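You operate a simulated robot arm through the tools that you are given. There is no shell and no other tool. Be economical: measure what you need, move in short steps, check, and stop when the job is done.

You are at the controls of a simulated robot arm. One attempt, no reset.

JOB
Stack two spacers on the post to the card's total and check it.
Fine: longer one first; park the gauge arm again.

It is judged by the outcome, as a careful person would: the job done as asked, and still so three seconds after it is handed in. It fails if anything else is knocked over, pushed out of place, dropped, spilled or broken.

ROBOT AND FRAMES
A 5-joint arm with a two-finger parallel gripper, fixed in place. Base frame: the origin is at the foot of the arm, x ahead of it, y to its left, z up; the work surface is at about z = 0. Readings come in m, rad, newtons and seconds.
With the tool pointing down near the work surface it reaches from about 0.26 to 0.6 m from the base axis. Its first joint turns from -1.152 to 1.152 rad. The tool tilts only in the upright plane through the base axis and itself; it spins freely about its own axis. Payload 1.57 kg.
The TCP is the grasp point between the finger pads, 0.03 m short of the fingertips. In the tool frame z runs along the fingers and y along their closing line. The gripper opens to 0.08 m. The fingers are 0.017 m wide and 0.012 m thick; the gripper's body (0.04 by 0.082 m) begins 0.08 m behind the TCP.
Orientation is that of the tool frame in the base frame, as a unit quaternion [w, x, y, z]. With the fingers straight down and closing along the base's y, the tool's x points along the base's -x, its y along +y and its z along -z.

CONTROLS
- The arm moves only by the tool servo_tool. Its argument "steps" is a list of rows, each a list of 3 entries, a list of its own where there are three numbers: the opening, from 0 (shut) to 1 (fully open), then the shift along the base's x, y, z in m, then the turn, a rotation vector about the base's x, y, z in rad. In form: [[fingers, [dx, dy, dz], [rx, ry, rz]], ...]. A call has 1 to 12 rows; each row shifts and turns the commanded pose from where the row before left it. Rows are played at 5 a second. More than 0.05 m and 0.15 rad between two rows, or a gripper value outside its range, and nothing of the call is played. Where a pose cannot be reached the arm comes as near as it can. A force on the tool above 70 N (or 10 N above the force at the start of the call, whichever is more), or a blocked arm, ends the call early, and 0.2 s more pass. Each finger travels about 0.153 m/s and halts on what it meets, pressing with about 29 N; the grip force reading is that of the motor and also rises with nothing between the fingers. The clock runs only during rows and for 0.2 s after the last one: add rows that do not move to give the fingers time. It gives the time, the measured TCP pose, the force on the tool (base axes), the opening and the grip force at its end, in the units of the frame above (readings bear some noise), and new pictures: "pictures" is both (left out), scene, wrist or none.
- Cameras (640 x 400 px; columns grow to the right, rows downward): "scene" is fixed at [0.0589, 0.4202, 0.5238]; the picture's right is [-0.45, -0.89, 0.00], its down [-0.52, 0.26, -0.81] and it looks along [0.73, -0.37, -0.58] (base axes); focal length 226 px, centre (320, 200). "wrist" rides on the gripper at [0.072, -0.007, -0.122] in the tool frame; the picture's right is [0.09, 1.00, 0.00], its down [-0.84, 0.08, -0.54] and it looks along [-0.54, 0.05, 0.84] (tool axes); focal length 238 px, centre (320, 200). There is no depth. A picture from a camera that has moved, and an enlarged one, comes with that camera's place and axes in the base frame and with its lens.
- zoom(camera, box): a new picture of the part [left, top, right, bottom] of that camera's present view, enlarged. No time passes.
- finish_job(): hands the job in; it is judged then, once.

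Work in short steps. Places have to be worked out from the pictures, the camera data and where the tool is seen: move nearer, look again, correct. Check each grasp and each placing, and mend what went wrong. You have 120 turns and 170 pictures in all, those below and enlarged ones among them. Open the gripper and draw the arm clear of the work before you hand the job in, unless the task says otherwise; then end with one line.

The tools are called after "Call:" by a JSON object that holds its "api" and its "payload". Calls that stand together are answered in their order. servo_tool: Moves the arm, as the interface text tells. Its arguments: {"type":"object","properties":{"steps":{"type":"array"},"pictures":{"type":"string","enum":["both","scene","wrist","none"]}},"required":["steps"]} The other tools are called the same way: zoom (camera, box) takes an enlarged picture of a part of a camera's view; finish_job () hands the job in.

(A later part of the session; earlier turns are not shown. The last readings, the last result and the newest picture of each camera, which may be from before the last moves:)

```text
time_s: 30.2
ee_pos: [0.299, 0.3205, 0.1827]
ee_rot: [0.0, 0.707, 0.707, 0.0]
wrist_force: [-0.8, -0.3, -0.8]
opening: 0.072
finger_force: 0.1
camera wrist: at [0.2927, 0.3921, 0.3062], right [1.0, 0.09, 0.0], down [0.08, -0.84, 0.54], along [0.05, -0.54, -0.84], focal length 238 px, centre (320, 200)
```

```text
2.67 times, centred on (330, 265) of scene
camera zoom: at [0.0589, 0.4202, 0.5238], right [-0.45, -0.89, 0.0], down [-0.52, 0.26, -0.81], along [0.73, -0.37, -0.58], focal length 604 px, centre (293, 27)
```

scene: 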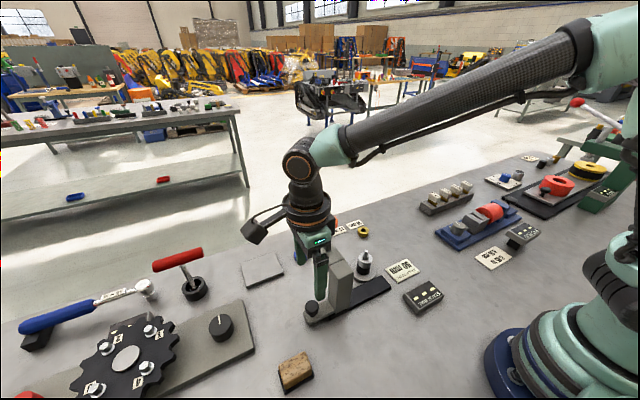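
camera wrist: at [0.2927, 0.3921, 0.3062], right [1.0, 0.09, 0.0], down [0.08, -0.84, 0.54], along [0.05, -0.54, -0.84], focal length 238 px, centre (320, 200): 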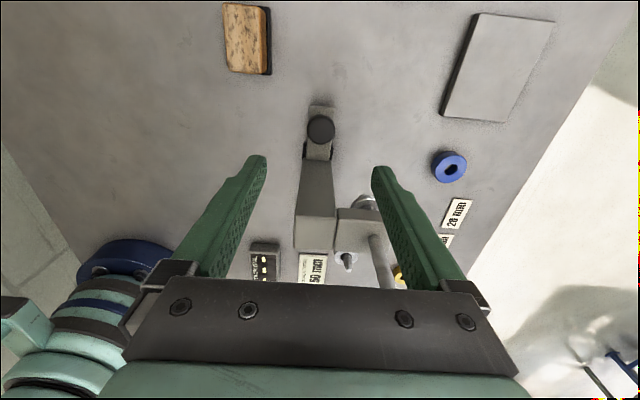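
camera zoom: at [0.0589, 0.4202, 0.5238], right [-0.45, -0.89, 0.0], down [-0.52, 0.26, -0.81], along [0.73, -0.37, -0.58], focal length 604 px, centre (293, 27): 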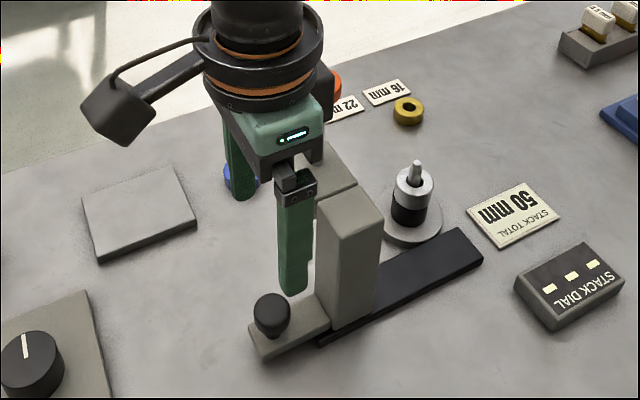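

Knob resolves to about (0.3005, 0.317). Descend so the fingertips straddle it at z≈0.035, in small steps.

Call:
{"api": "servo_tool", "payload": {"steps": [[0.8, [0.0015, -0.002, -0.04], [0, 0, 0]], [0.8, [0, 0, -0.04], [0, 0, 0]], [0.8, [0, 0, -0.02], [0, 0, 0]], [0.8, [0, 0, 0], [0, 0, 0]]]}}

Call:
{"api": "zoom", "payload": {"camera": "scene", "box": [260, 190, 400, 340]}}

```text
time_s: 31.2
ee_pos: [0.3013, 0.3201, 0.0819]
ee_rot: [0.001, 0.707, 0.707, 0.0]
wrist_force: [0.1, 1.5, -0.6]
opening: 0.0638
finger_force: 0.1
camera wrist: at [0.2955, 0.3903, 0.2044], right [1.0, 0.09, 0.0], down [0.08, -0.84, 0.54], along [0.05, -0.54, -0.84], focal length 238 px, centre (320, 200)
```

scene: 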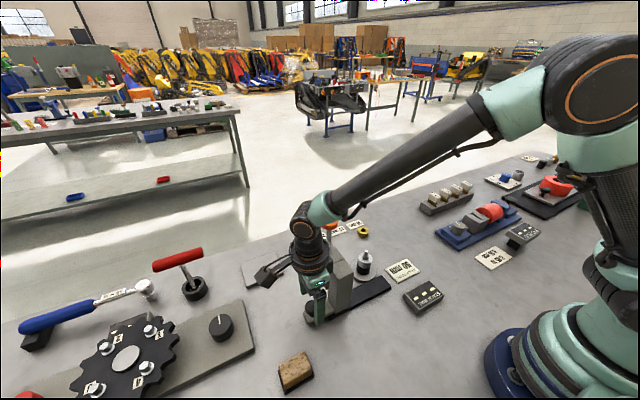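
wrist: 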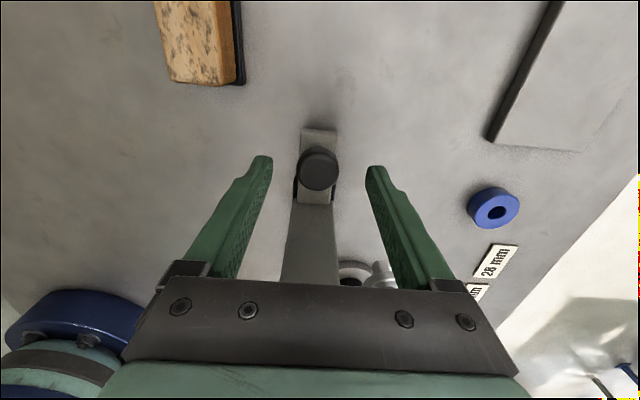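

```text
2.67 times, centred on (330, 265) of scene
camera zoom: at [0.0589, 0.4202, 0.5238], right [-0.45, -0.89, 0.0], down [-0.52, 0.26, -0.81], along [0.73, -0.37, -0.58], focal length 604 px, centre (293, 27)
```

zoom: 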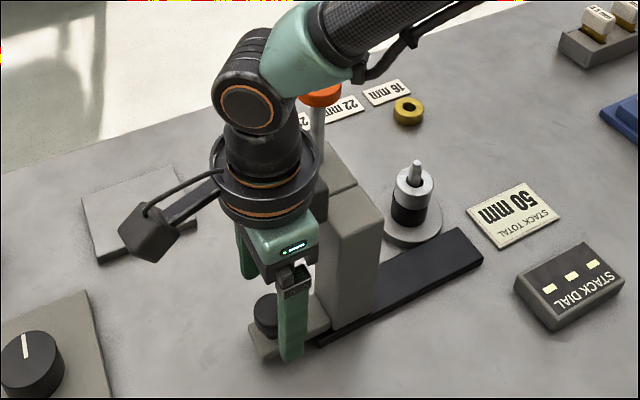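

Centered on the knob, clear of the column. Lower 15 mm more and close.

Call:
{"api": "servo_tool", "payload": {"steps": [[0.8, [0, 0, -0.01], [0, 0, 0]], [0.8, [0, 0, -0.006], [0, 0, 0]], [0.8, [0, 0, 0], [0, 0, 0]], [0.25, [0, 0, 0], [0, 0, 0]], [0.25, [0, 0, 0], [0, 0, 0]], [0.25, [0, 0, 0], [0, 0, 0]]]}}

Call:
{"api": "zoom", "payload": {"camera": "scene", "box": [260, 190, 400, 340]}}

```text
time_s: 32.6
ee_pos: [0.2999, 0.3165, 0.0682]
ee_rot: [0.0, 0.706, 0.708, -0.001]
wrist_force: [-5.7, 0.9, 1.7]
opening: 0.0294
finger_force: 38.9
camera wrist: at [0.2941, 0.3891, 0.1895], right [1.0, 0.09, 0.0], down [0.08, -0.84, 0.54], along [0.05, -0.54, -0.84], focal length 238 px, centre (320, 200)
```

scene: 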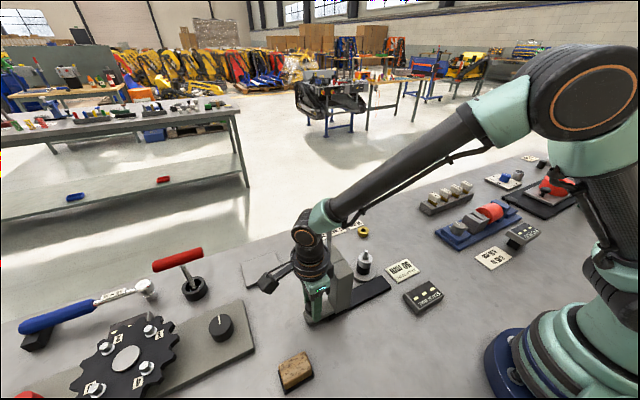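
wrist: 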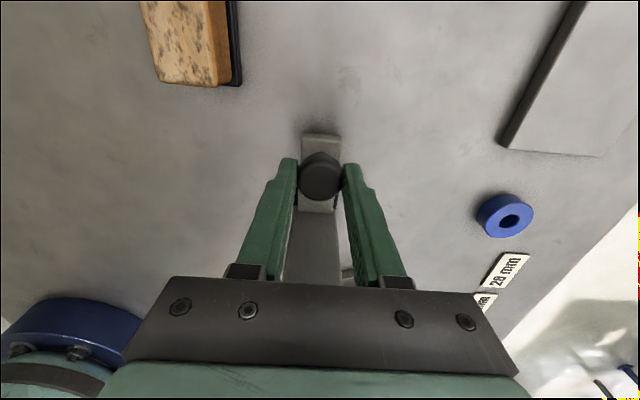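

```text
2.67 times, centred on (330, 265) of scene
camera zoom: at [0.0589, 0.4202, 0.5238], right [-0.45, -0.89, 0.0], down [-0.52, 0.26, -0.81], along [0.73, -0.37, -0.58], focal length 604 px, centre (293, 27)
```

zoom: 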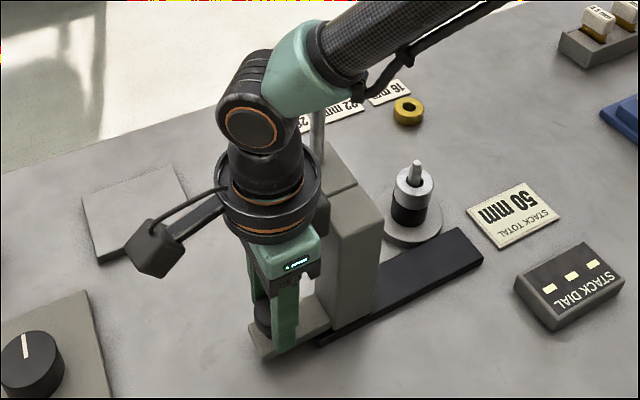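

Knob gripped (29 mm). Slide −y gently by 15 mm first to see that the carriage follows.

Call:
{"api": "servo_tool", "payload": {"steps": [[0.25, [0, -0.005, 0], [0, 0, 0]], [0.25, [0, -0.005, 0], [0, 0, 0]], [0.25, [0, -0.005, 0], [0, 0, 0]], [0.25, [0, 0, 0], [0, 0, 0]]]}}

Call:
{"api": "zoom", "payload": {"camera": "scene", "box": [260, 190, 400, 340]}}

```text
time_s: 33.6
ee_pos: [0.3, 0.3018, 0.0672]
ee_rot: [0.0, 0.707, 0.708, 0.0]
wrist_force: [1.6, -0.8, -3.9]
opening: 0.0295
finger_force: 39.4
camera wrist: at [0.294, 0.3739, 0.1896], right [1.0, 0.09, 0.0], down [0.08, -0.84, 0.54], along [0.05, -0.54, -0.84], focal length 238 px, centre (320, 200)
```

scene: 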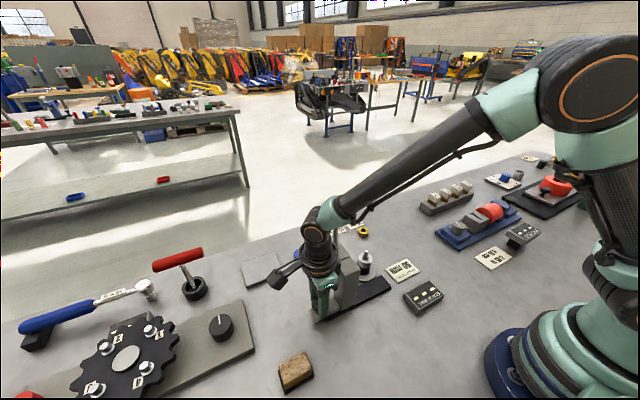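
wrist: 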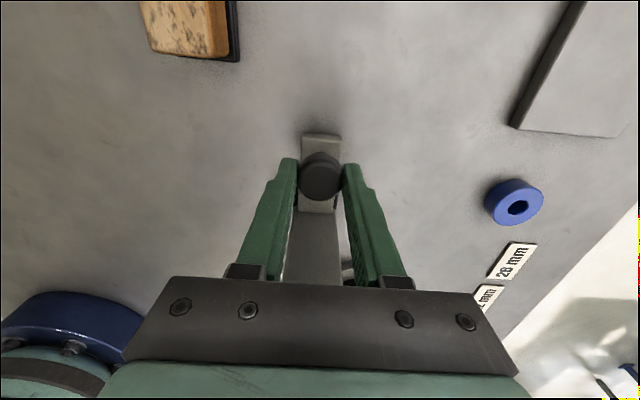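

```text
2.67 times, centred on (330, 265) of scene
camera zoom: at [0.0589, 0.4202, 0.5238], right [-0.45, -0.89, 0.0], down [-0.52, 0.26, -0.81], along [0.73, -0.37, -0.58], focal length 604 px, centre (293, 27)
```

zoom: 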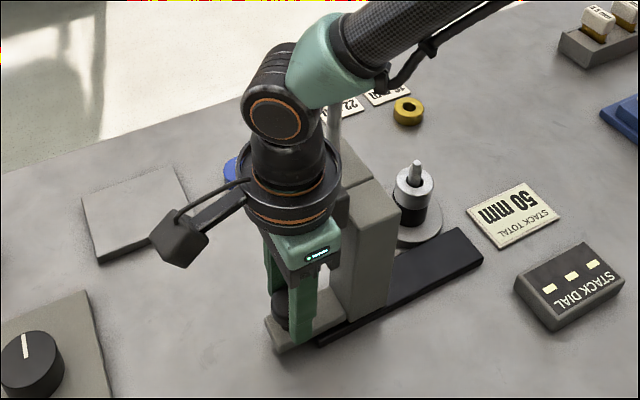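

The carriage follows freely. Slide 45 mm more (plunger to y≈0.19, still short of the post), then check the plunger foot's clearance over the post tip.

Call:
{"api": "servo_tool", "payload": {"steps": [[0.25, [0, -0.01, 0], [0, 0, 0]], [0.25, [0, -0.01, 0], [0, 0, 0]], [0.25, [0, -0.01, 0], [0, 0, 0]], [0.25, [0, -0.01, 0], [0, 0, 0]], [0.25, [0, -0.005, 0], [0, 0, 0]], [0.25, [0, 0, 0], [0, 0, 0]]], "pictures": "none"}}

Call:
{"api": "zoom", "payload": {"camera": "scene", "box": [290, 200, 420, 330]}}

```text
time_s: 35.0
ee_pos: [0.2999, 0.2552, 0.0684]
ee_rot: [0.0, 0.707, 0.707, -0.003]
wrist_force: [-6.7, 0.0, -13.5]
opening: 0.0295
finger_force: 38.9
```

```text
3.08 times, centred on (355, 265) of scene
camera zoom: at [0.0589, 0.4202, 0.5237], right [-0.45, -0.89, 0.0], down [-0.52, 0.26, -0.81], along [0.73, -0.37, -0.58], focal length 697 px, centre (212, 0)
```

zoom: 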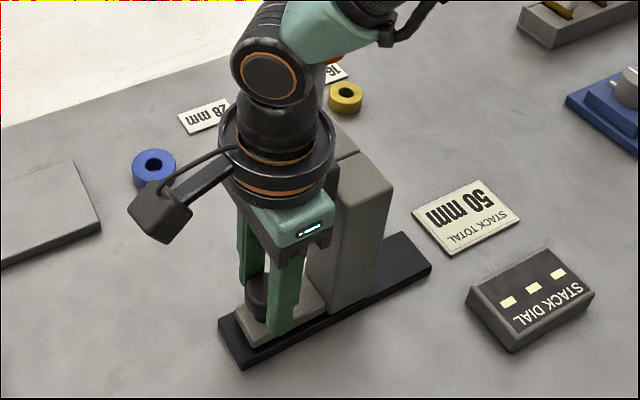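

The view is blocked. Release and lift straight up to look.

Call:
{"api": "servo_tool", "payload": {"steps": [[0.8, [0, 0, 0], [0, 0, 0]], [0.8, [0, 0, 0], [0, 0, 0]], [0.8, [0, 0, 0.04], [0, 0, 0]], [0.8, [0, 0, 0.04], [0, 0, 0]], [0.8, [0, 0.02, 0.045], [0, 0, 0]], [0.8, [0, 0.03, 0.04], [0, 0, 0]], [0.8, [0, 0.03, 0.04], [0, 0, 0]], [0.8, [0, 0.03, 0.04], [0, 0, 0]], [0.8, [0, 0, 0], [0, 0, 0]]], "pictures": "none"}}

Call:
{"api": "zoom", "payload": {"camera": "scene", "box": [290, 200, 420, 330]}}

Call:
{"api": "zoom", "payload": {"camera": "wrist", "box": [220, 0, 480, 240]}}

```text
time_s: 37.0
ee_pos: [0.3057, 0.3654, 0.3138]
ee_rot: [0.0, 0.707, 0.707, 0.001]
wrist_force: [0.7, -0.2, 0.1]
opening: 0.0636
finger_force: 0.1
```

```text
3.08 times, centred on (355, 265) of scene
camera zoom: at [0.0589, 0.4202, 0.5238], right [-0.45, -0.89, 0.0], down [-0.52, 0.26, -0.81], along [0.73, -0.37, -0.58], focal length 697 px, centre (212, 0)
```

zoom: 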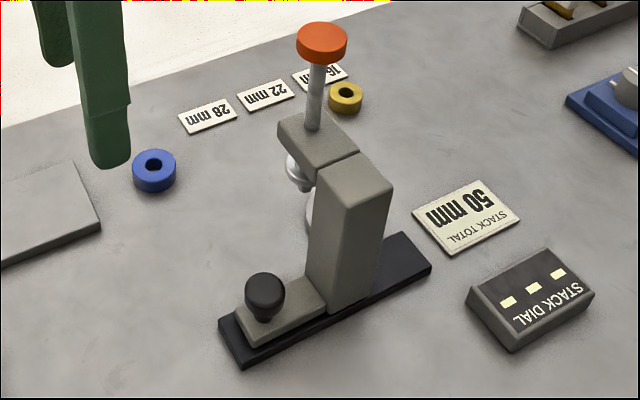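

```text
1.67 times, centred on (350, 120) of wrist
camera zoom: at [0.2993, 0.4373, 0.4362], right [1.0, 0.09, 0.0], down [0.08, -0.84, 0.54], along [0.05, -0.54, -0.84], focal length 397 px, centre (270, 333)
```

zoom: 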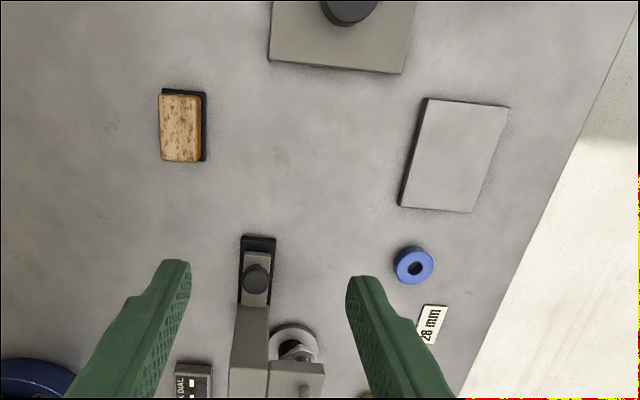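

Call:
{"api": "zoom", "payload": {"camera": "scene", "box": [335, 225, 375, 265]}}

Call:
{"api": "zoom", "payload": {"camera": "wrist", "box": [360, 180, 430, 240]}}

```text
10.00 times, centred on (355, 245) of scene
camera zoom: at [0.0589, 0.4202, 0.5238], right [-0.45, -0.89, 0.0], down [-0.52, 0.26, -0.81], along [0.73, -0.37, -0.58], focal length 2265 px, centre (-30, -250)
```

zoom: 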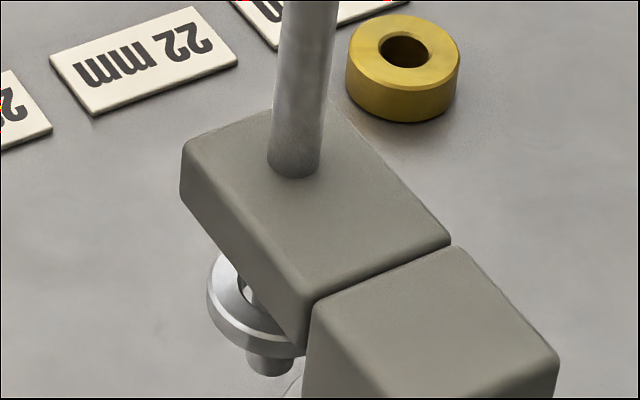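

```text
6.67 times, centred on (395, 210) of wrist
camera zoom: at [0.2993, 0.4373, 0.4362], right [1.0, 0.09, 0.0], down [0.08, -0.84, 0.54], along [0.05, -0.54, -0.84], focal length 1589 px, centre (-180, 133)
```

zoom: 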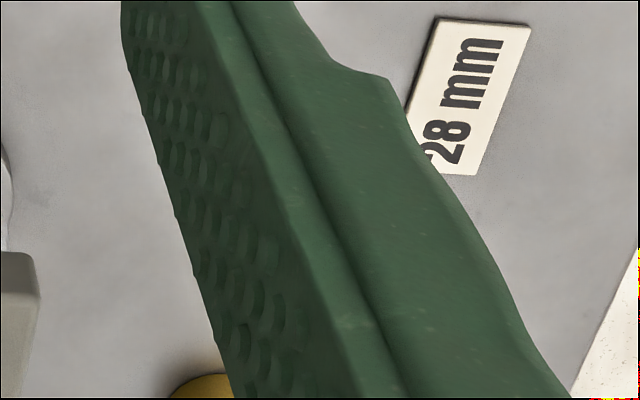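

The foot is a flange with a small cylinder, bottom near z≈0.087 – close to the post tip height (~0.09), so I'll advance cautiously with force checks. First regrasp the knob by retracing.

Call:
{"api": "servo_tool", "payload": {"steps": [[0.8, [-0.002, -0.03, -0.04], [0, 0, 0]], [0.8, [0, -0.03, -0.04], [0, 0, 0]], [0.8, [0, -0.03, -0.04], [0, 0, 0]], [0.8, [0, -0.02, -0.045], [0, 0, 0]], [0.8, [0, 0, -0.04], [0, 0, 0]], [0.8, [0, 0, -0.04], [0, 0, 0]], [0.8, [0, 0, 0], [0, 0, 0]], [0.25, [0, 0, 0], [0, 0, 0]], [0.25, [0, 0, 0], [0, 0, 0]], [0.25, [0, 0, 0], [0, 0, 0]]], "pictures": "wrist"}}

```text
time_s: 39.2
ee_pos: [0.3003, 0.2571, 0.0713]
ee_rot: [0.0, 0.707, 0.707, 0.002]
wrist_force: [20.0, 1.0, -22.5]
opening: 0.0293
finger_force: 39.3
camera wrist: at [0.2936, 0.3286, 0.1919], right [1.0, 0.09, 0.0], down [0.08, -0.84, 0.54], along [0.05, -0.54, -0.84], focal length 238 px, centre (320, 200)
```

wrist: 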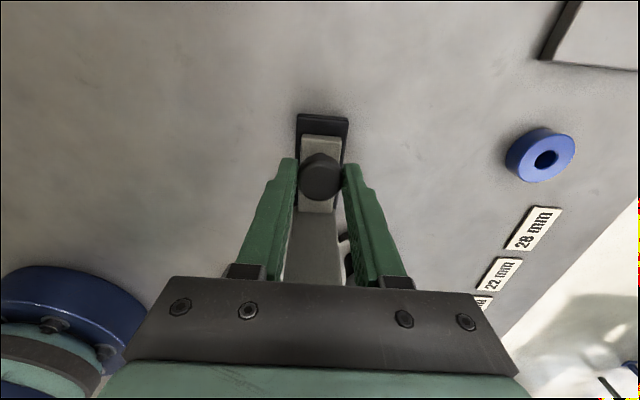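

Some grip preload (+20 N x, −22 N z). Relax by shifting the command +3 mm x and −3 mm z.

Call:
{"api": "servo_tool", "payload": {"steps": [[0.25, [0.002, 0, -0.002], [0, 0, 0]], [0.25, [0.002, 0, -0.002], [0, 0, 0]], [0.25, [0, 0, 0], [0, 0, 0]]], "pictures": "none"}}

```text
time_s: 40.0
ee_pos: [0.2999, 0.2565, 0.0661]
ee_rot: [0.0, 0.706, 0.708, -0.004]
wrist_force: [-25.4, 0.6, 35.6]
opening: 0.0296
finger_force: 39.4
```

Call:
{"api": "servo_tool", "payload": {"steps": [[0.25, [-0.0022, 0, 0.0022], [0, 0, 0]], [0.25, [0, 0, 0], [0, 0, 0]]], "pictures": "none"}}

```text
time_s: 40.6
ee_pos: [0.3, 0.2554, 0.0665]
ee_rot: [-0.001, 0.707, 0.708, -0.002]
wrist_force: [0.0, 0.2, -21.5]
opening: 0.0295
finger_force: 39.1
```

x preload is gone. Slide on: plunger to y≈0.165, watching the y force.

Call:
{"api": "servo_tool", "payload": {"steps": [[0.25, [0, -0.008, -0.0012], [0, 0, 0]], [0.25, [0, -0.008, 0], [0, 0, 0]], [0.25, [0, -0.006, 0], [0, 0, 0]], [0.25, [0, 0, 0], [0, 0, 0]]], "pictures": "none"}}

Call:
{"api": "zoom", "payload": {"camera": "scene", "box": [315, 210, 405, 300]}}

```text
time_s: 41.6
ee_pos: [0.2995, 0.2343, 0.0651]
ee_rot: [0.001, 0.707, 0.707, -0.001]
wrist_force: [6.2, 0.4, -31.9]
opening: 0.0296
finger_force: 39.1
```

```text
4.44 times, centred on (360, 255) of scene
camera zoom: at [0.059, 0.4203, 0.5237], right [-0.45, -0.89, 0.0], down [-0.52, 0.26, -0.81], along [0.73, -0.37, -0.58], focal length 1007 px, centre (142, -44)
```

zoom: 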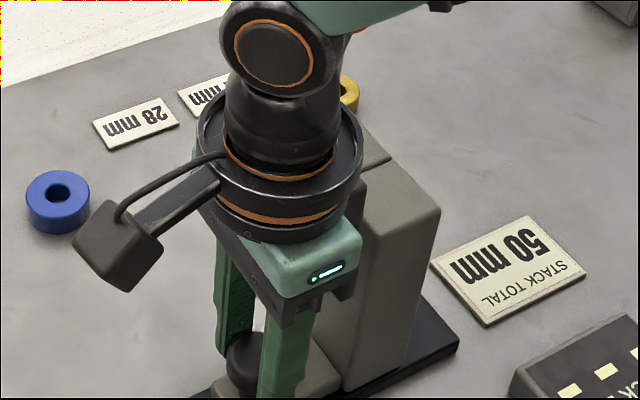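

No y resistance so far. Continue in 4 mm rows, relieving z.

Call:
{"api": "servo_tool", "payload": {"steps": [[0.25, [0, -0.004, -0.002], [0, 0, 0]], [0.25, [0, -0.004, 0], [0, 0, 0]], [0.25, [0, 0, 0], [0, 0, 0]]], "pictures": "none"}}

```text
time_s: 42.4
ee_pos: [0.2997, 0.2262, 0.0658]
ee_rot: [-0.001, 0.705, 0.709, 0.0]
wrist_force: [-18.0, 1.0, 26.6]
opening: 0.0296
finger_force: 38.8
```

Call:
{"api": "servo_tool", "payload": {"steps": [[0.25, [-0.001, -0.003, 0.001], [0, 0, 0]], [0.25, [0, -0.003, 0], [0, 0, 0]], [0.25, [0, 0, 0], [0, 0, 0]]], "pictures": "none"}}

```text
time_s: 43.2
ee_pos: [0.3007, 0.2221, 0.0657]
ee_rot: [0.001, 0.707, 0.707, 0.002]
wrist_force: [0.4, 0.6, 13.9]
opening: 0.0294
finger_force: 38.8
```

Call:
{"api": "servo_tool", "payload": {"steps": [[0.25, [0, -0.003, 0], [0, 0, 0]], [0.25, [0, -0.003, 0], [0, 0, 0]], [0.25, [0, 0, 0], [0, 0, 0]]], "pictures": "none"}}

```text
time_s: 44.0
ee_pos: [0.3004, 0.2148, 0.0646]
ee_rot: [0.0, 0.707, 0.708, 0.001]
wrist_force: [-3.6, -1.5, 36.5]
opening: 0.0295
finger_force: 39.0
```

No y resistance. Continue a bit and look.

Call:
{"api": "servo_tool", "payload": {"steps": [[0.25, [0, -0.003, 0.0015], [0, 0, 0]], [0.25, [0, 0, 0], [0, 0, 0]]], "pictures": "scene"}}

Call:
{"api": "zoom", "payload": {"camera": "scene", "box": [400, 270, 460, 320]}}

```text
time_s: 44.6
ee_pos: [0.2995, 0.2116, 0.0662]
ee_rot: [0.001, 0.708, 0.706, 0.001]
wrist_force: [25.9, -1.3, -29.1]
opening: 0.0297
finger_force: 38.6
```

scene: 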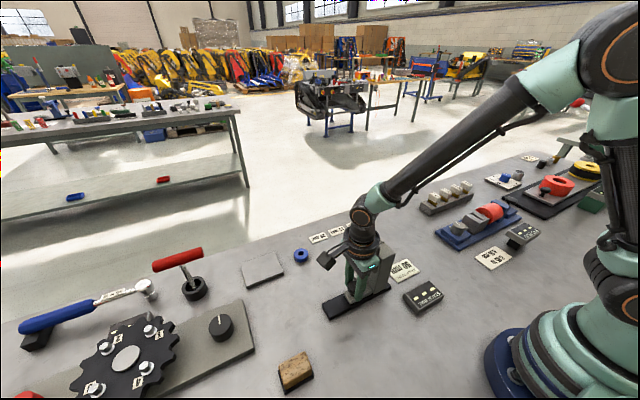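

```text
8.00 times, centred on (430, 295) of scene
camera zoom: at [0.059, 0.4203, 0.5237], right [-0.45, -0.89, 0.0], down [-0.52, 0.26, -0.81], along [0.73, -0.37, -0.58], focal length 1812 px, centre (-560, -560)
```

zoom: 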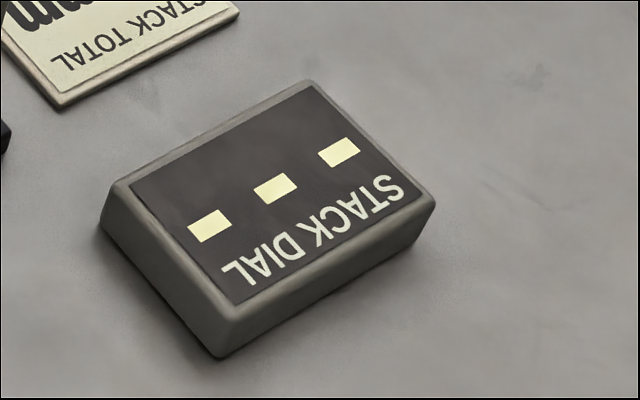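

The dial shows "---" (no reading yet). Continue toward plunger y≈0.139 (knob ≈0.206), feeling for a stop.

Call:
{"api": "servo_tool", "payload": {"steps": [[0.25, [-0.0015, -0.003, -0.001], [0, 0, 0]], [0.25, [0, -0.003, 0], [0, 0, 0]], [0.25, [0, 0, 0], [0, 0, 0]]], "pictures": "none"}}

```text
time_s: 45.4
ee_pos: [0.3012, 0.2089, 0.0657]
ee_rot: [0.002, 0.706, 0.708, 0.007]
wrist_force: [19.2, 25.0, -25.8]
opening: 0.0295
finger_force: 39.0
```

A firm stop at +25 N y, with the plunger computed at y≈0.14: likely the gauge's end stop over the post. Relieve, release, lift and look.

Call:
{"api": "servo_tool", "payload": {"steps": [[0.25, [0, 0.0015, 0], [0, 0, 0]], [0.8, [0, 0, 0], [0, 0, 0]], [0.8, [0, 0, 0], [0, 0, 0]], [0.8, [0, 0, 0.04], [0, 0, 0]], [0.8, [0, 0, 0.04], [0, 0, 0]], [0.8, [0, 0.02, 0.045], [0, 0, 0]], [0.8, [0, 0.04, 0.03], [0, 0, 0]], [0.8, [0, 0.04, 0.03], [0, 0, 0]], [0.8, [0, 0, 0.04], [0, 0, 0]], [0.8, [0, 0, 0], [0, 0, 0]]], "pictures": "wrist"}}

Call:
{"api": "zoom", "payload": {"camera": "scene", "box": [310, 190, 450, 330]}}

```text
time_s: 47.6
ee_pos: [0.2986, 0.3067, 0.2915]
ee_rot: [0.0, 0.707, 0.708, 0.001]
wrist_force: [0.3, 0.4, 0.1]
opening: 0.0643
finger_force: 0.0
camera wrist: at [0.2925, 0.3784, 0.4133], right [1.0, 0.09, 0.0], down [0.08, -0.84, 0.54], along [0.05, -0.54, -0.84], focal length 238 px, centre (320, 200)
```

wrist: 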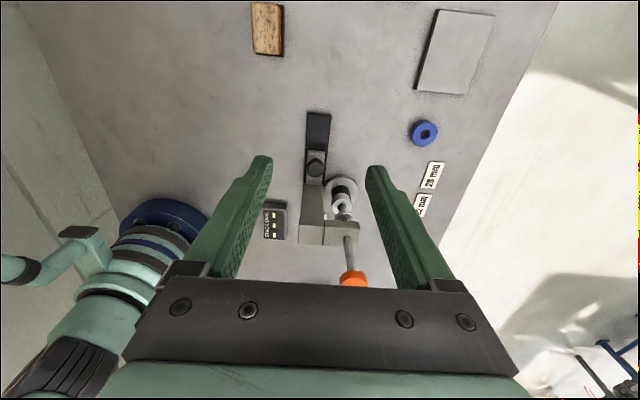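

```text
2.86 times, centred on (380, 260) of scene
camera zoom: at [0.0589, 0.4202, 0.5238], right [-0.45, -0.89, 0.0], down [-0.52, 0.26, -0.81], along [0.73, -0.37, -0.58], focal length 647 px, centre (149, 29)
```

zoom: 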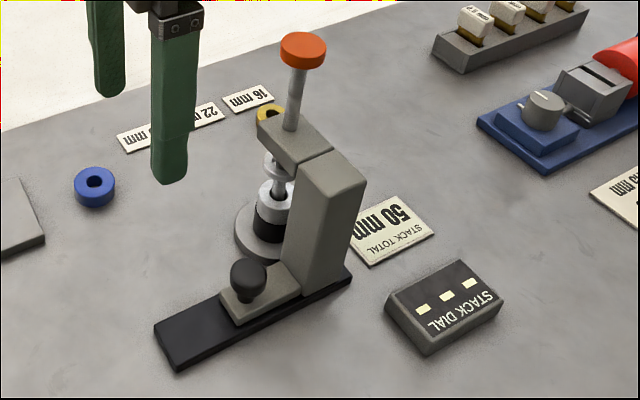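

Call:
{"api": "zoom", "payload": {"camera": "scene", "box": [355, 235, 395, 265]}}

Call:
{"api": "zoom", "payload": {"camera": "wrist", "box": [290, 160, 390, 280]}}

```text
13.33 times, centred on (375, 250) of scene
camera zoom: at [0.0589, 0.4202, 0.5238], right [-0.45, -0.89, 0.0], down [-0.52, 0.26, -0.81], along [0.73, -0.37, -0.58], focal length 3020 px, centre (-413, -467)
```

zoom: 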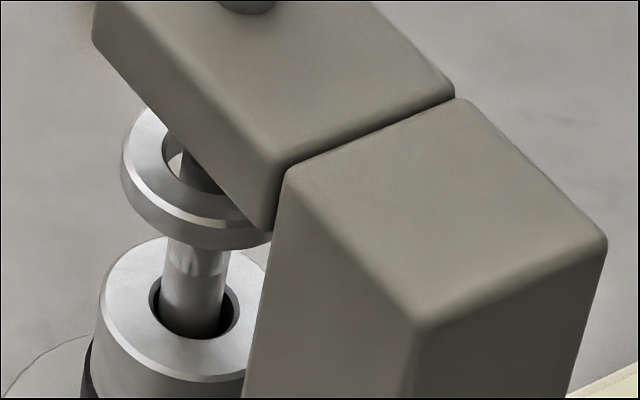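

```text
3.33 times, centred on (340, 220) of wrist
camera zoom: at [0.2925, 0.3784, 0.4133], right [1.0, 0.09, 0.0], down [0.08, -0.84, 0.54], along [0.05, -0.54, -0.84], focal length 794 px, centre (253, 133)
```

zoom: 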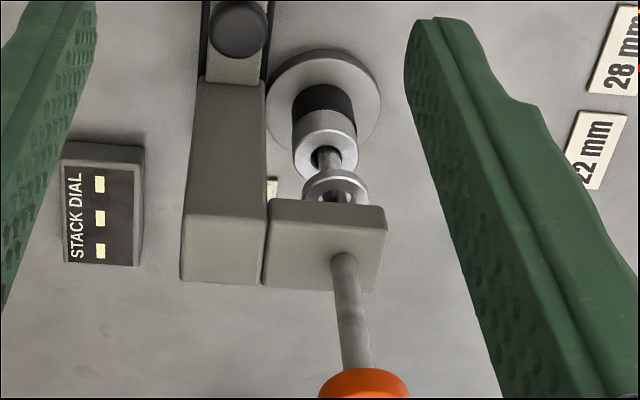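

The ring-shaped foot sits concentric with the post, so the stop is the measuring position. The orange knob is at ≈(0.353, 0.142), top z≈0.231; move above it to grip it and lower the plunger.

Call:
{"api": "servo_tool", "payload": {"steps": [[1, [0, 0, 0.02], [0, 0, 0]], [1, [0.02, -0.04, 0], [0, 0, 0]], [1, [0.02, -0.04, 0], [0, 0, 0]], [1, [0.014, -0.04, 0], [0, 0, 0]], [1, [0, -0.045, 0], [0, 0, 0]], [1, [0, 0, 0], [0, 0, 0]], [1, [0, 0, 0], [0, 0, 0]]]}}

Call:
{"api": "zoom", "payload": {"camera": "scene", "box": [310, 170, 450, 290]}}

```text
time_s: 49.2
ee_pos: [0.3515, 0.1391, 0.3109]
ee_rot: [0.0, 0.706, 0.708, 0.0]
wrist_force: [-0.4, 0.4, -0.1]
opening: 0.08
finger_force: 0.1
camera wrist: at [0.3447, 0.2111, 0.4331], right [1.0, 0.09, 0.0], down [0.08, -0.84, 0.54], along [0.05, -0.54, -0.84], focal length 238 px, centre (320, 200)
```

scene: 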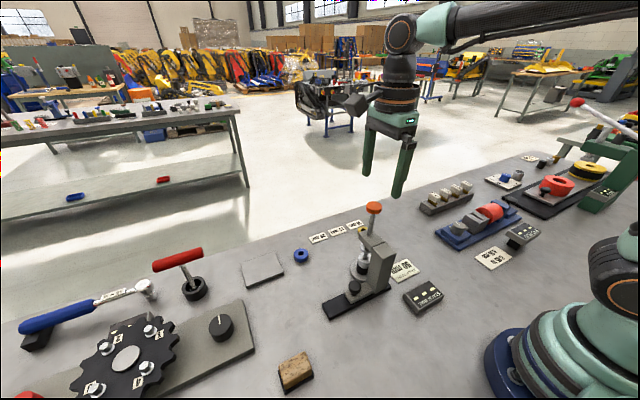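
wrist: 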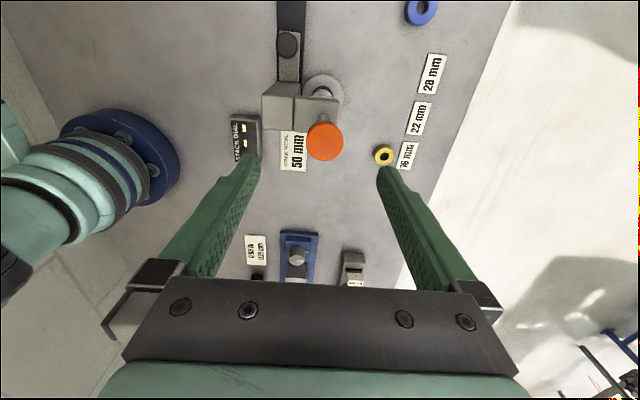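

```text
3.33 times, centred on (380, 230) of scene
camera zoom: at [0.0589, 0.4202, 0.5238], right [-0.45, -0.89, 0.0], down [-0.52, 0.26, -0.81], along [0.73, -0.37, -0.58], focal length 755 px, centre (120, 100)
```

zoom: 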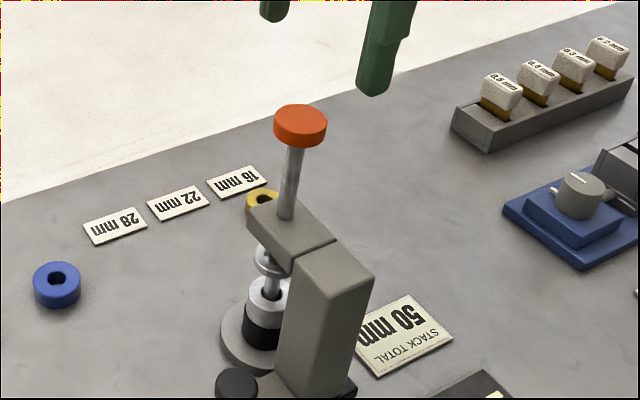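

Knob at (0.354, 0.142). Correct by (+2, +3) mm, descend so the tips reach the knob's lower edge, and grip.

Call:
{"api": "servo_tool", "payload": {"steps": [[1, [0.002, 0.003, -0.03], [0, 0, 0]], [1, [0, 0, -0.034], [0, 0, 0]], [1, [0, 0, 0], [0, 0, 0]], [0.3, [0, 0, 0], [0, 0, 0]], [0.3, [0, 0, 0], [0, 0, 0]], [0.3, [0, 0, 0], [0, 0, 0]]]}}

Call:
{"api": "zoom", "payload": {"camera": "scene", "box": [310, 170, 450, 290]}}

```text
time_s: 50.6
ee_pos: [0.3521, 0.1439, 0.2484]
ee_rot: [0.001, 0.707, 0.707, 0.002]
wrist_force: [15.1, 0.9, -4.4]
opening: 0.0376
finger_force: 7.6
camera wrist: at [0.3463, 0.2158, 0.3684], right [1.0, 0.09, 0.0], down [0.08, -0.84, 0.54], along [0.05, -0.54, -0.84], focal length 238 px, centre (320, 200)
```

scene: 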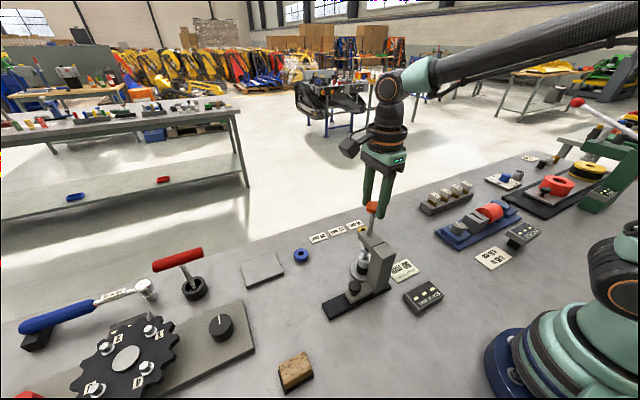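
wrist: 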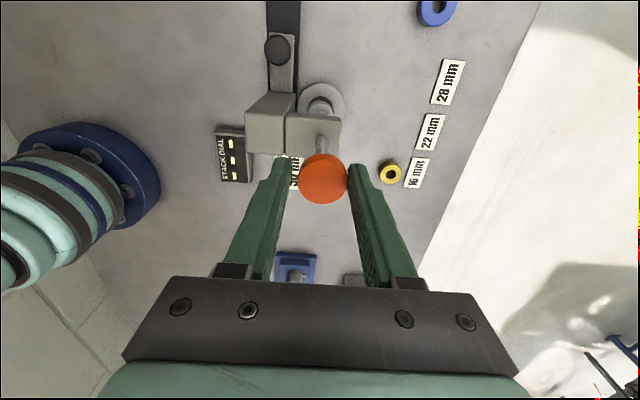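

```text
3.33 times, centred on (380, 230) of scene
camera zoom: at [0.0589, 0.4202, 0.5238], right [-0.45, -0.89, 0.0], down [-0.52, 0.26, -0.81], along [0.73, -0.37, -0.58], focal length 755 px, centre (120, 100)
```

zoom: 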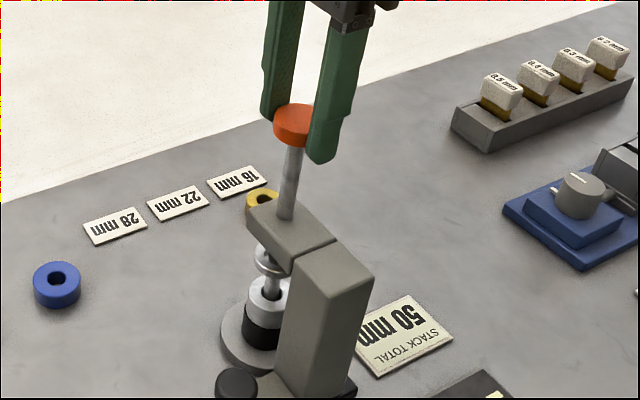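

Only the +x finger touches (15 N in x); shift +2.5 mm x to centre the grip.

Call:
{"api": "servo_tool", "payload": {"steps": [[0.3, [0.0025, 0, 0], [0, 0, 0]], [0.3, [0, 0, 0], [0, 0, 0]], [0.3, [0, 0, 0], [0, 0, 0]]], "pictures": "none"}}

```text
time_s: 51.4
ee_pos: [0.3546, 0.1444, 0.2452]
ee_rot: [0.0, 0.707, 0.708, -0.002]
wrist_force: [5.9, 0.3, -0.3]
opening: 0.0327
finger_force: 40.9
```

Now gripped (33 mm, 41 N). Lower the plunger in small rows, watching force.

Call:
{"api": "servo_tool", "payload": {"steps": [[0.3, [0, 0, -0.003], [0, 0, 0]], [0.3, [0, 0, -0.003], [0, 0, 0]], [0.3, [0, 0, -0.003], [0, 0, 0]], [0.3, [0, 0, 0], [0, 0, 0]]], "pictures": "none"}}

Call:
{"api": "zoom", "payload": {"camera": "scene", "box": [330, 200, 450, 320]}}

```text
time_s: 52.4
ee_pos: [0.3552, 0.1458, 0.2369]
ee_rot: [0.001, 0.707, 0.707, 0.0]
wrist_force: [3.7, -1.0, 0.9]
opening: 0.033
finger_force: 41.5
```

```text
3.33 times, centred on (390, 260) of scene
camera zoom: at [0.0589, 0.4202, 0.5238], right [-0.45, -0.89, 0.0], down [-0.52, 0.26, -0.81], along [0.73, -0.37, -0.58], focal length 755 px, centre (87, 0)
```

zoom: 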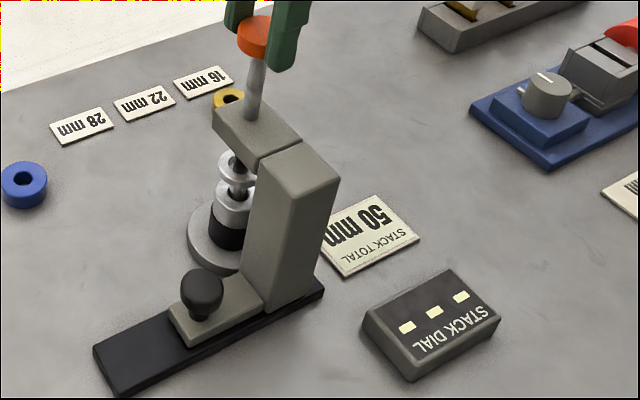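

Plunger descends freely (the ring passes over the post). Continue.

Call:
{"api": "servo_tool", "payload": {"steps": [[0.3, [0, 0, -0.004], [0, 0, 0]], [0.3, [0, 0, -0.004], [0, 0, 0]], [0.3, [0, 0, -0.003], [0, 0, 0]], [0.3, [0, 0, 0], [0, 0, 0]]], "pictures": "none"}}

Call:
{"api": "zoom", "payload": {"camera": "scene", "box": [330, 200, 450, 320]}}

```text
time_s: 53.4
ee_pos: [0.3542, 0.1452, 0.2258]
ee_rot: [-0.001, 0.707, 0.707, -0.002]
wrist_force: [-7.1, -2.0, 1.5]
opening: 0.0326
finger_force: 40.8
```

```text
3.33 times, centred on (390, 260) of scene
camera zoom: at [0.0589, 0.4202, 0.5238], right [-0.45, -0.89, 0.0], down [-0.52, 0.26, -0.81], along [0.73, -0.37, -0.58], focal length 755 px, centre (87, 0)
```

zoom: 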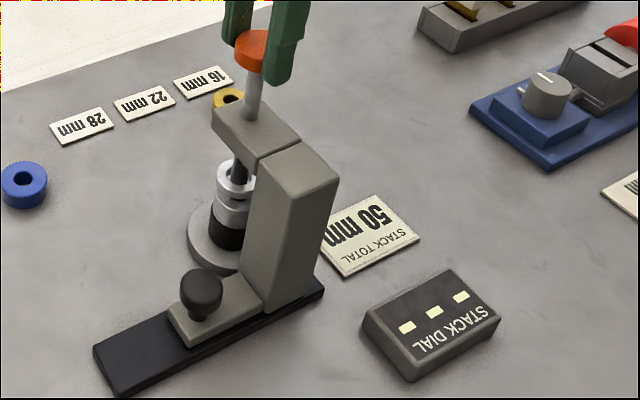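

Ring is only a few millimetres above the silver spacer now. Continue in 1.5 mm rows until contact.

Call:
{"api": "servo_tool", "payload": {"steps": [[0.3, [0, 0, -0.0015], [0, 0, 0]], [0.3, [0, 0, -0.0015], [0, 0, 0]], [0.3, [0, 0, -0.0015], [0, 0, 0]], [0.3, [0, 0, 0], [0, 0, 0]]], "pictures": "none"}}

Call:
{"api": "zoom", "payload": {"camera": "scene", "box": [330, 200, 450, 320]}}

```text
time_s: 54.4
ee_pos: [0.3553, 0.1445, 0.2207]
ee_rot: [0.0, 0.706, 0.708, -0.002]
wrist_force: [-14.4, -1.0, 0.6]
opening: 0.033
finger_force: 41.4
```

```text
3.33 times, centred on (390, 260) of scene
camera zoom: at [0.0589, 0.4202, 0.5238], right [-0.45, -0.89, 0.0], down [-0.52, 0.26, -0.81], along [0.73, -0.37, -0.58], focal length 755 px, centre (87, 0)
```

zoom: 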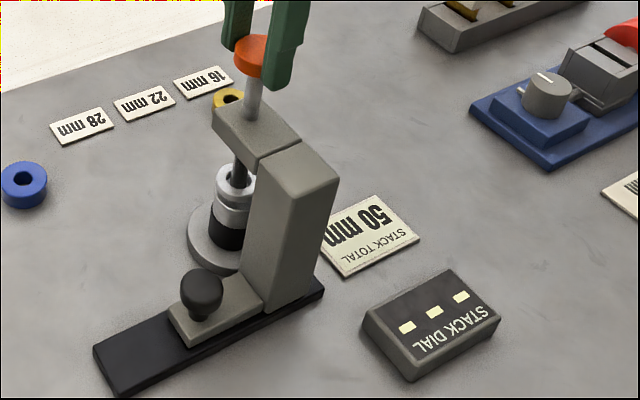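

Call:
{"api": "servo_tool", "payload": {"steps": [[0.3, [-0.001, 0, -0.0015], [0, 0, 0]], [0.3, [0, 0, -0.0015], [0, 0, 0]], [0.3, [0, 0, 0], [0, 0, 0]]], "pictures": "none"}}

Call:
{"api": "zoom", "payload": {"camera": "scene", "box": [330, 200, 450, 320]}}

```text
time_s: 55.2
ee_pos: [0.3564, 0.146, 0.2193]
ee_rot: [-0.001, 0.707, 0.707, 0.0]
wrist_force: [-11.7, -2.9, 0.6]
opening: 0.0327
finger_force: 40.8
```

```text
3.33 times, centred on (390, 260) of scene
camera zoom: at [0.0589, 0.4202, 0.5238], right [-0.45, -0.89, 0.0], down [-0.52, 0.26, -0.81], along [0.73, -0.37, -0.58], focal length 755 px, centre (87, 0)
```

zoom: 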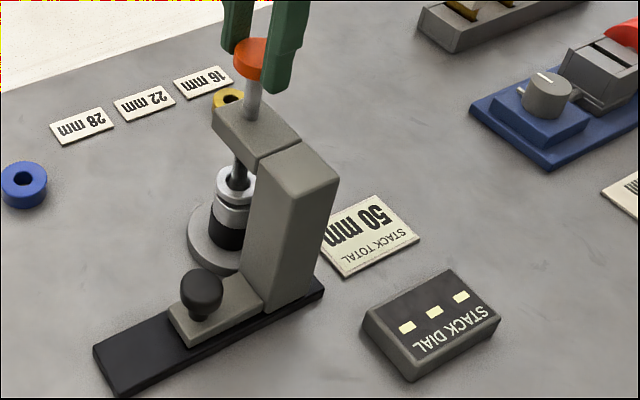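

Call:
{"api": "servo_tool", "payload": {"steps": [[0.3, [-0.001, 0, -0.0015], [0, 0, 0]], [0.3, [0, 0, -0.0015], [0, 0, 0]], [0.3, [0, 0, 0], [0, 0, 0]]], "pictures": "none"}}

Call:
{"api": "zoom", "payload": {"camera": "scene", "box": [340, 220, 450, 320]}}

```text
time_s: 56.0
ee_pos: [0.355, 0.1451, 0.2158]
ee_rot: [0.0, 0.706, 0.708, 0.0]
wrist_force: [-8.9, -1.5, 1.2]
opening: 0.0327
finger_force: 40.9
```

```text
4.00 times, centred on (395, 270) of scene
camera zoom: at [0.0589, 0.4202, 0.5238], right [-0.45, -0.89, 0.0], down [-0.52, 0.26, -0.81], along [0.73, -0.37, -0.58], focal length 906 px, centre (20, -80)
```

zoom: 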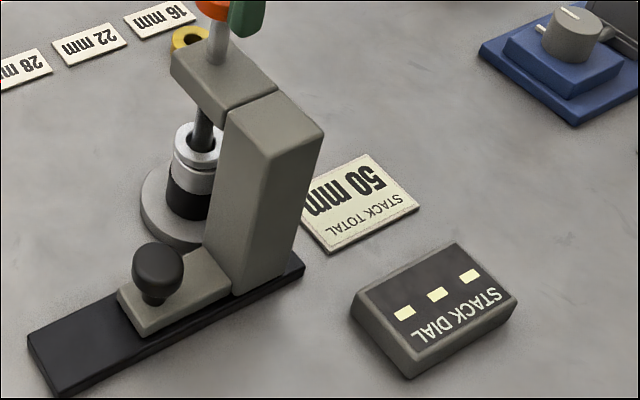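

The ring is nearly on the spacer. Two more small rows.

Call:
{"api": "servo_tool", "payload": {"steps": [[0.3, [-0.0005, 0, -0.0015], [0, 0, 0]], [0.3, [0, 0, -0.0015], [0, 0, 0]], [0.3, [0, 0, 0], [0, 0, 0]]], "pictures": "none"}}

Call:
{"api": "zoom", "payload": {"camera": "scene", "box": [340, 220, 450, 320]}}

```text
time_s: 56.8
ee_pos: [0.3543, 0.1458, 0.2141]
ee_rot: [0.002, 0.706, 0.708, 0.003]
wrist_force: [-10.6, 4.4, 27.6]
opening: 0.0328
finger_force: 41.2
```

```text
4.00 times, centred on (395, 270) of scene
camera zoom: at [0.0588, 0.4202, 0.5239], right [-0.45, -0.89, 0.0], down [-0.52, 0.26, -0.81], along [0.73, -0.37, -0.58], focal length 906 px, centre (20, -80)
```

zoom: 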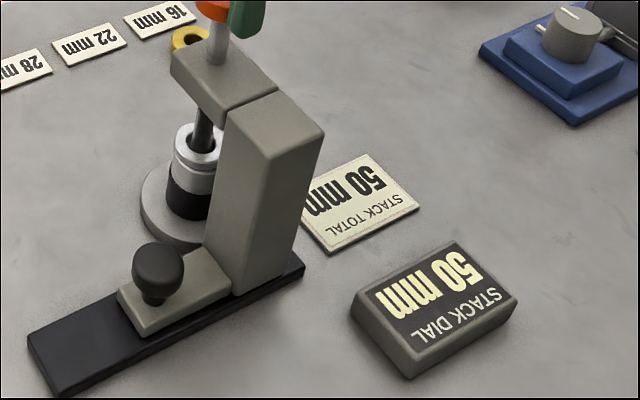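

Dial reads 50 mm – check confirmed. Now raise the plunger back to its original height.

Call:
{"api": "servo_tool", "payload": {"steps": [[0.3, [0, 0, 0], [0, 0, 0]], [0.3, [0, 0, 0.004], [0, 0, 0]], [0.3, [0, 0, 0.006], [0, 0, 0]], [0.3, [0, 0, 0.006], [0, 0, 0]], [0.3, [0, 0, 0.006], [0, 0, 0]], [0.3, [0.001, 0, 0.005], [0, 0, 0]], [0.3, [0, 0, 0.004], [0, 0, 0]], [0.3, [0, 0, 0], [0, 0, 0]]], "pictures": "none"}}

Call:
{"api": "zoom", "payload": {"camera": "scene", "box": [330, 200, 450, 320]}}

```text
time_s: 58.6
ee_pos: [0.3554, 0.1445, 0.243]
ee_rot: [0.0, 0.706, 0.708, -0.002]
wrist_force: [-4.4, 2.3, 0.0]
opening: 0.0328
finger_force: 41.6
```

```text
3.33 times, centred on (390, 260) of scene
camera zoom: at [0.0589, 0.4202, 0.5238], right [-0.45, -0.89, 0.0], down [-0.52, 0.26, -0.81], along [0.73, -0.37, -0.58], focal length 755 px, centre (87, 0)
```

zoom: 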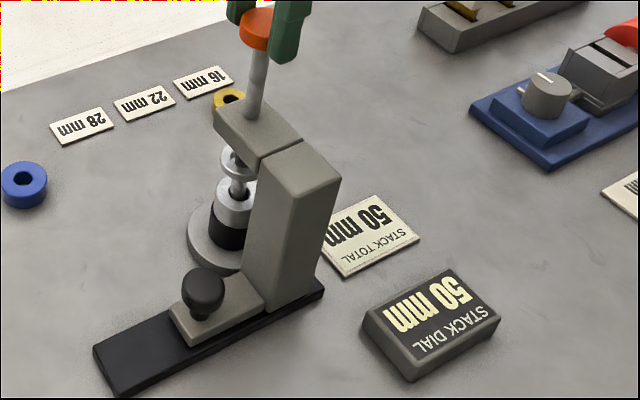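

Reading latched. Raise the remaining couple of millimetres to the top stop.

Call:
{"api": "servo_tool", "payload": {"steps": [[0.3, [0, 0, 0.0015], [0, 0, 0]], [0.3, [0, 0, 0.0015], [0, 0, 0]], [0.3, [0, 0, 0], [0, 0, 0]]], "pictures": "none"}}

```text
time_s: 59.4
ee_pos: [0.3553, 0.1455, 0.2466]
ee_rot: [0.0, 0.707, 0.707, 0.0]
wrist_force: [-2.3, 0.0, -7.3]
opening: 0.0328
finger_force: 40.7
```

At the top stop (−7 N). The carriage slides freely, so I'll draw it back +y holding this knob, keeping the plunger raised; first 20 mm and check.

Call:
{"api": "servo_tool", "payload": {"steps": [[0.3, [0, 0.003, -0.0003], [0, 0, 0]], [0.3, [0, 0.005, 0], [0, 0, 0]], [0.3, [0, 0.006, 0], [0, 0, 0]], [0.3, [0, 0.006, 0], [0, 0, 0]], [0.3, [0, 0, 0], [0, 0, 0]]], "pictures": "none"}}

Call:
{"api": "zoom", "payload": {"camera": "scene", "box": [310, 200, 450, 330]}}

```text
time_s: 60.6
ee_pos: [0.3547, 0.1658, 0.2457]
ee_rot: [0.0, 0.706, 0.708, 0.001]
wrist_force: [0.7, 0.2, -3.4]
opening: 0.0326
finger_force: 41.3
```

```text
3.08 times, centred on (380, 265) of scene
camera zoom: at [0.0589, 0.4202, 0.5238], right [-0.45, -0.89, 0.0], down [-0.52, 0.26, -0.81], along [0.73, -0.37, -0.58], focal length 697 px, centre (135, 0)
```

zoom: 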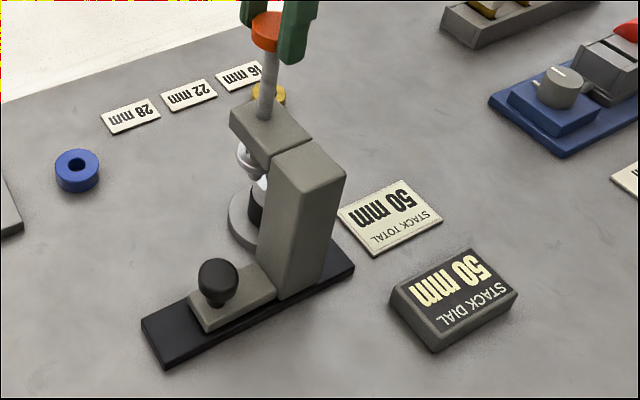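

Carriage follows cleanly. Continue 80 mm.

Call:
{"api": "servo_tool", "payload": {"steps": [[0.3, [0, 0.01, 0], [0, 0, 0]], [0.3, [0, 0.01, 0], [0, 0, 0]], [0.3, [0, 0.01, 0], [0, 0, 0]], [0.3, [0, 0.01, 0], [0, 0, 0]], [0.3, [0, 0.01, 0], [0, 0, 0]], [0.3, [0, 0.01, 0], [0, 0, 0]], [0.3, [0, 0.01, 0], [0, 0, 0]], [0.3, [0, 0.008, 0], [0, 0, 0]], [0.3, [0, 0, 0], [0, 0, 0]], [0.3, [0, 0, 0], [0, 0, 0]]], "pictures": "none"}}

Call:
{"api": "zoom", "payload": {"camera": "scene", "box": [230, 200, 450, 335]}}

```text
time_s: 62.8
ee_pos: [0.3546, 0.2448, 0.2482]
ee_rot: [0.0, 0.707, 0.707, 0.002]
wrist_force: [22.5, 1.2, -6.5]
opening: 0.0328
finger_force: 41.0
```

```text
2.91 times, centred on (340, 268) of scene
camera zoom: at [0.059, 0.4202, 0.5238], right [-0.45, -0.89, 0.0], down [-0.52, 0.26, -0.81], along [0.73, -0.37, -0.58], focal length 659 px, centre (262, 4)
```

zoom: 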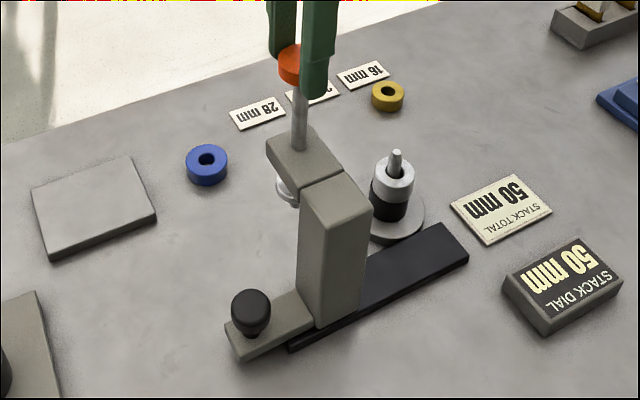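

About 10 mm short of the original position (knob at (251,310) vs (238,315) originally). Ease on, relieving x.

Call:
{"api": "servo_tool", "payload": {"steps": [[0.3, [0.0015, 0.004, 0], [0, 0, 0]], [0.3, [0, 0.003, 0], [0, 0, 0]], [0.3, [0, 0, 0], [0, 0, 0]], [0.3, [0, 0, 0], [0, 0, 0]]], "pictures": "none"}}

Call:
{"api": "zoom", "payload": {"camera": "scene", "box": [230, 200, 450, 335]}}

```text
time_s: 63.8
ee_pos: [0.3551, 0.2505, 0.2461]
ee_rot: [-0.001, 0.706, 0.708, -0.001]
wrist_force: [1.1, 2.6, 0.4]
opening: 0.0333
finger_force: 41.3
```

```text
2.91 times, centred on (340, 268) of scene
camera zoom: at [0.0589, 0.4202, 0.5238], right [-0.45, -0.89, 0.0], down [-0.52, 0.26, -0.81], along [0.73, -0.37, -0.58], focal length 659 px, centre (262, 4)
```

zoom: 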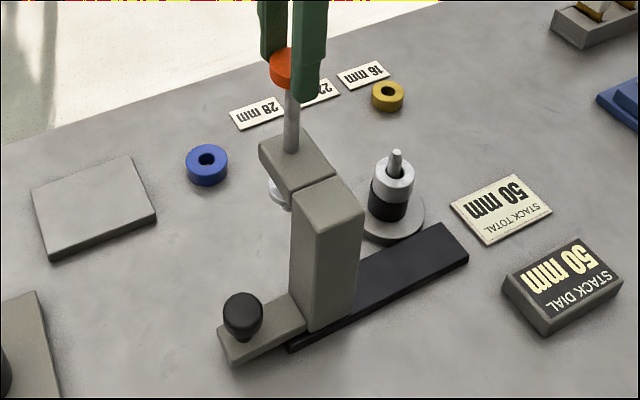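

Call:
{"api": "servo_tool", "payload": {"steps": [[0.3, [0, 0.002, 0], [0, 0, 0]], [0.3, [0, 0.002, 0], [0, 0, 0]], [0.3, [0, 0, 0], [0, 0, 0]], [0.3, [0, 0, 0], [0, 0, 0]]], "pictures": "none"}}

Call:
{"api": "zoom", "payload": {"camera": "scene", "box": [230, 200, 450, 335]}}

```text
time_s: 64.8
ee_pos: [0.3548, 0.2539, 0.2447]
ee_rot: [0.0, 0.707, 0.708, -0.001]
wrist_force: [-3.3, -0.5, 0.6]
opening: 0.0328
finger_force: 41.7
```

```text
2.91 times, centred on (340, 268) of scene
camera zoom: at [0.0589, 0.4202, 0.5238], right [-0.45, -0.89, 0.0], down [-0.52, 0.26, -0.81], along [0.73, -0.37, -0.58], focal length 659 px, centre (262, 4)
```

zoom: 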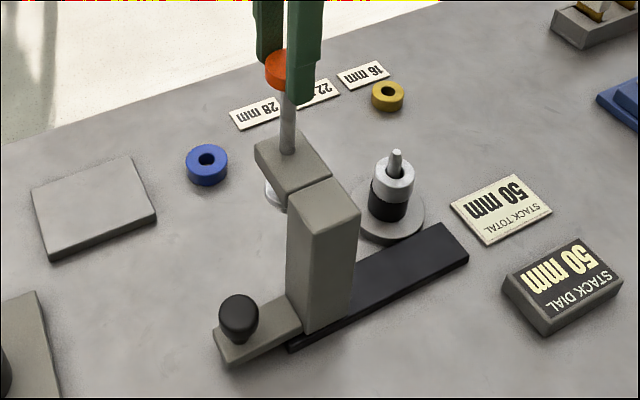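

Essentially matches the original picture. Nudge 2 mm more to feel for the park stop.

Call:
{"api": "servo_tool", "payload": {"steps": [[0.3, [0, 0.002, 0], [0, 0, 0]], [0.3, [0, 0, 0], [0, 0, 0]], [0.3, [0, 0, 0], [0, 0, 0]]], "pictures": "none"}}

```text
time_s: 65.6
ee_pos: [0.3552, 0.2541, 0.246]
ee_rot: [0.0, 0.708, 0.706, -0.004]
wrist_force: [-2.5, -34.8, 0.3]
opening: 0.0329
finger_force: 40.7
```

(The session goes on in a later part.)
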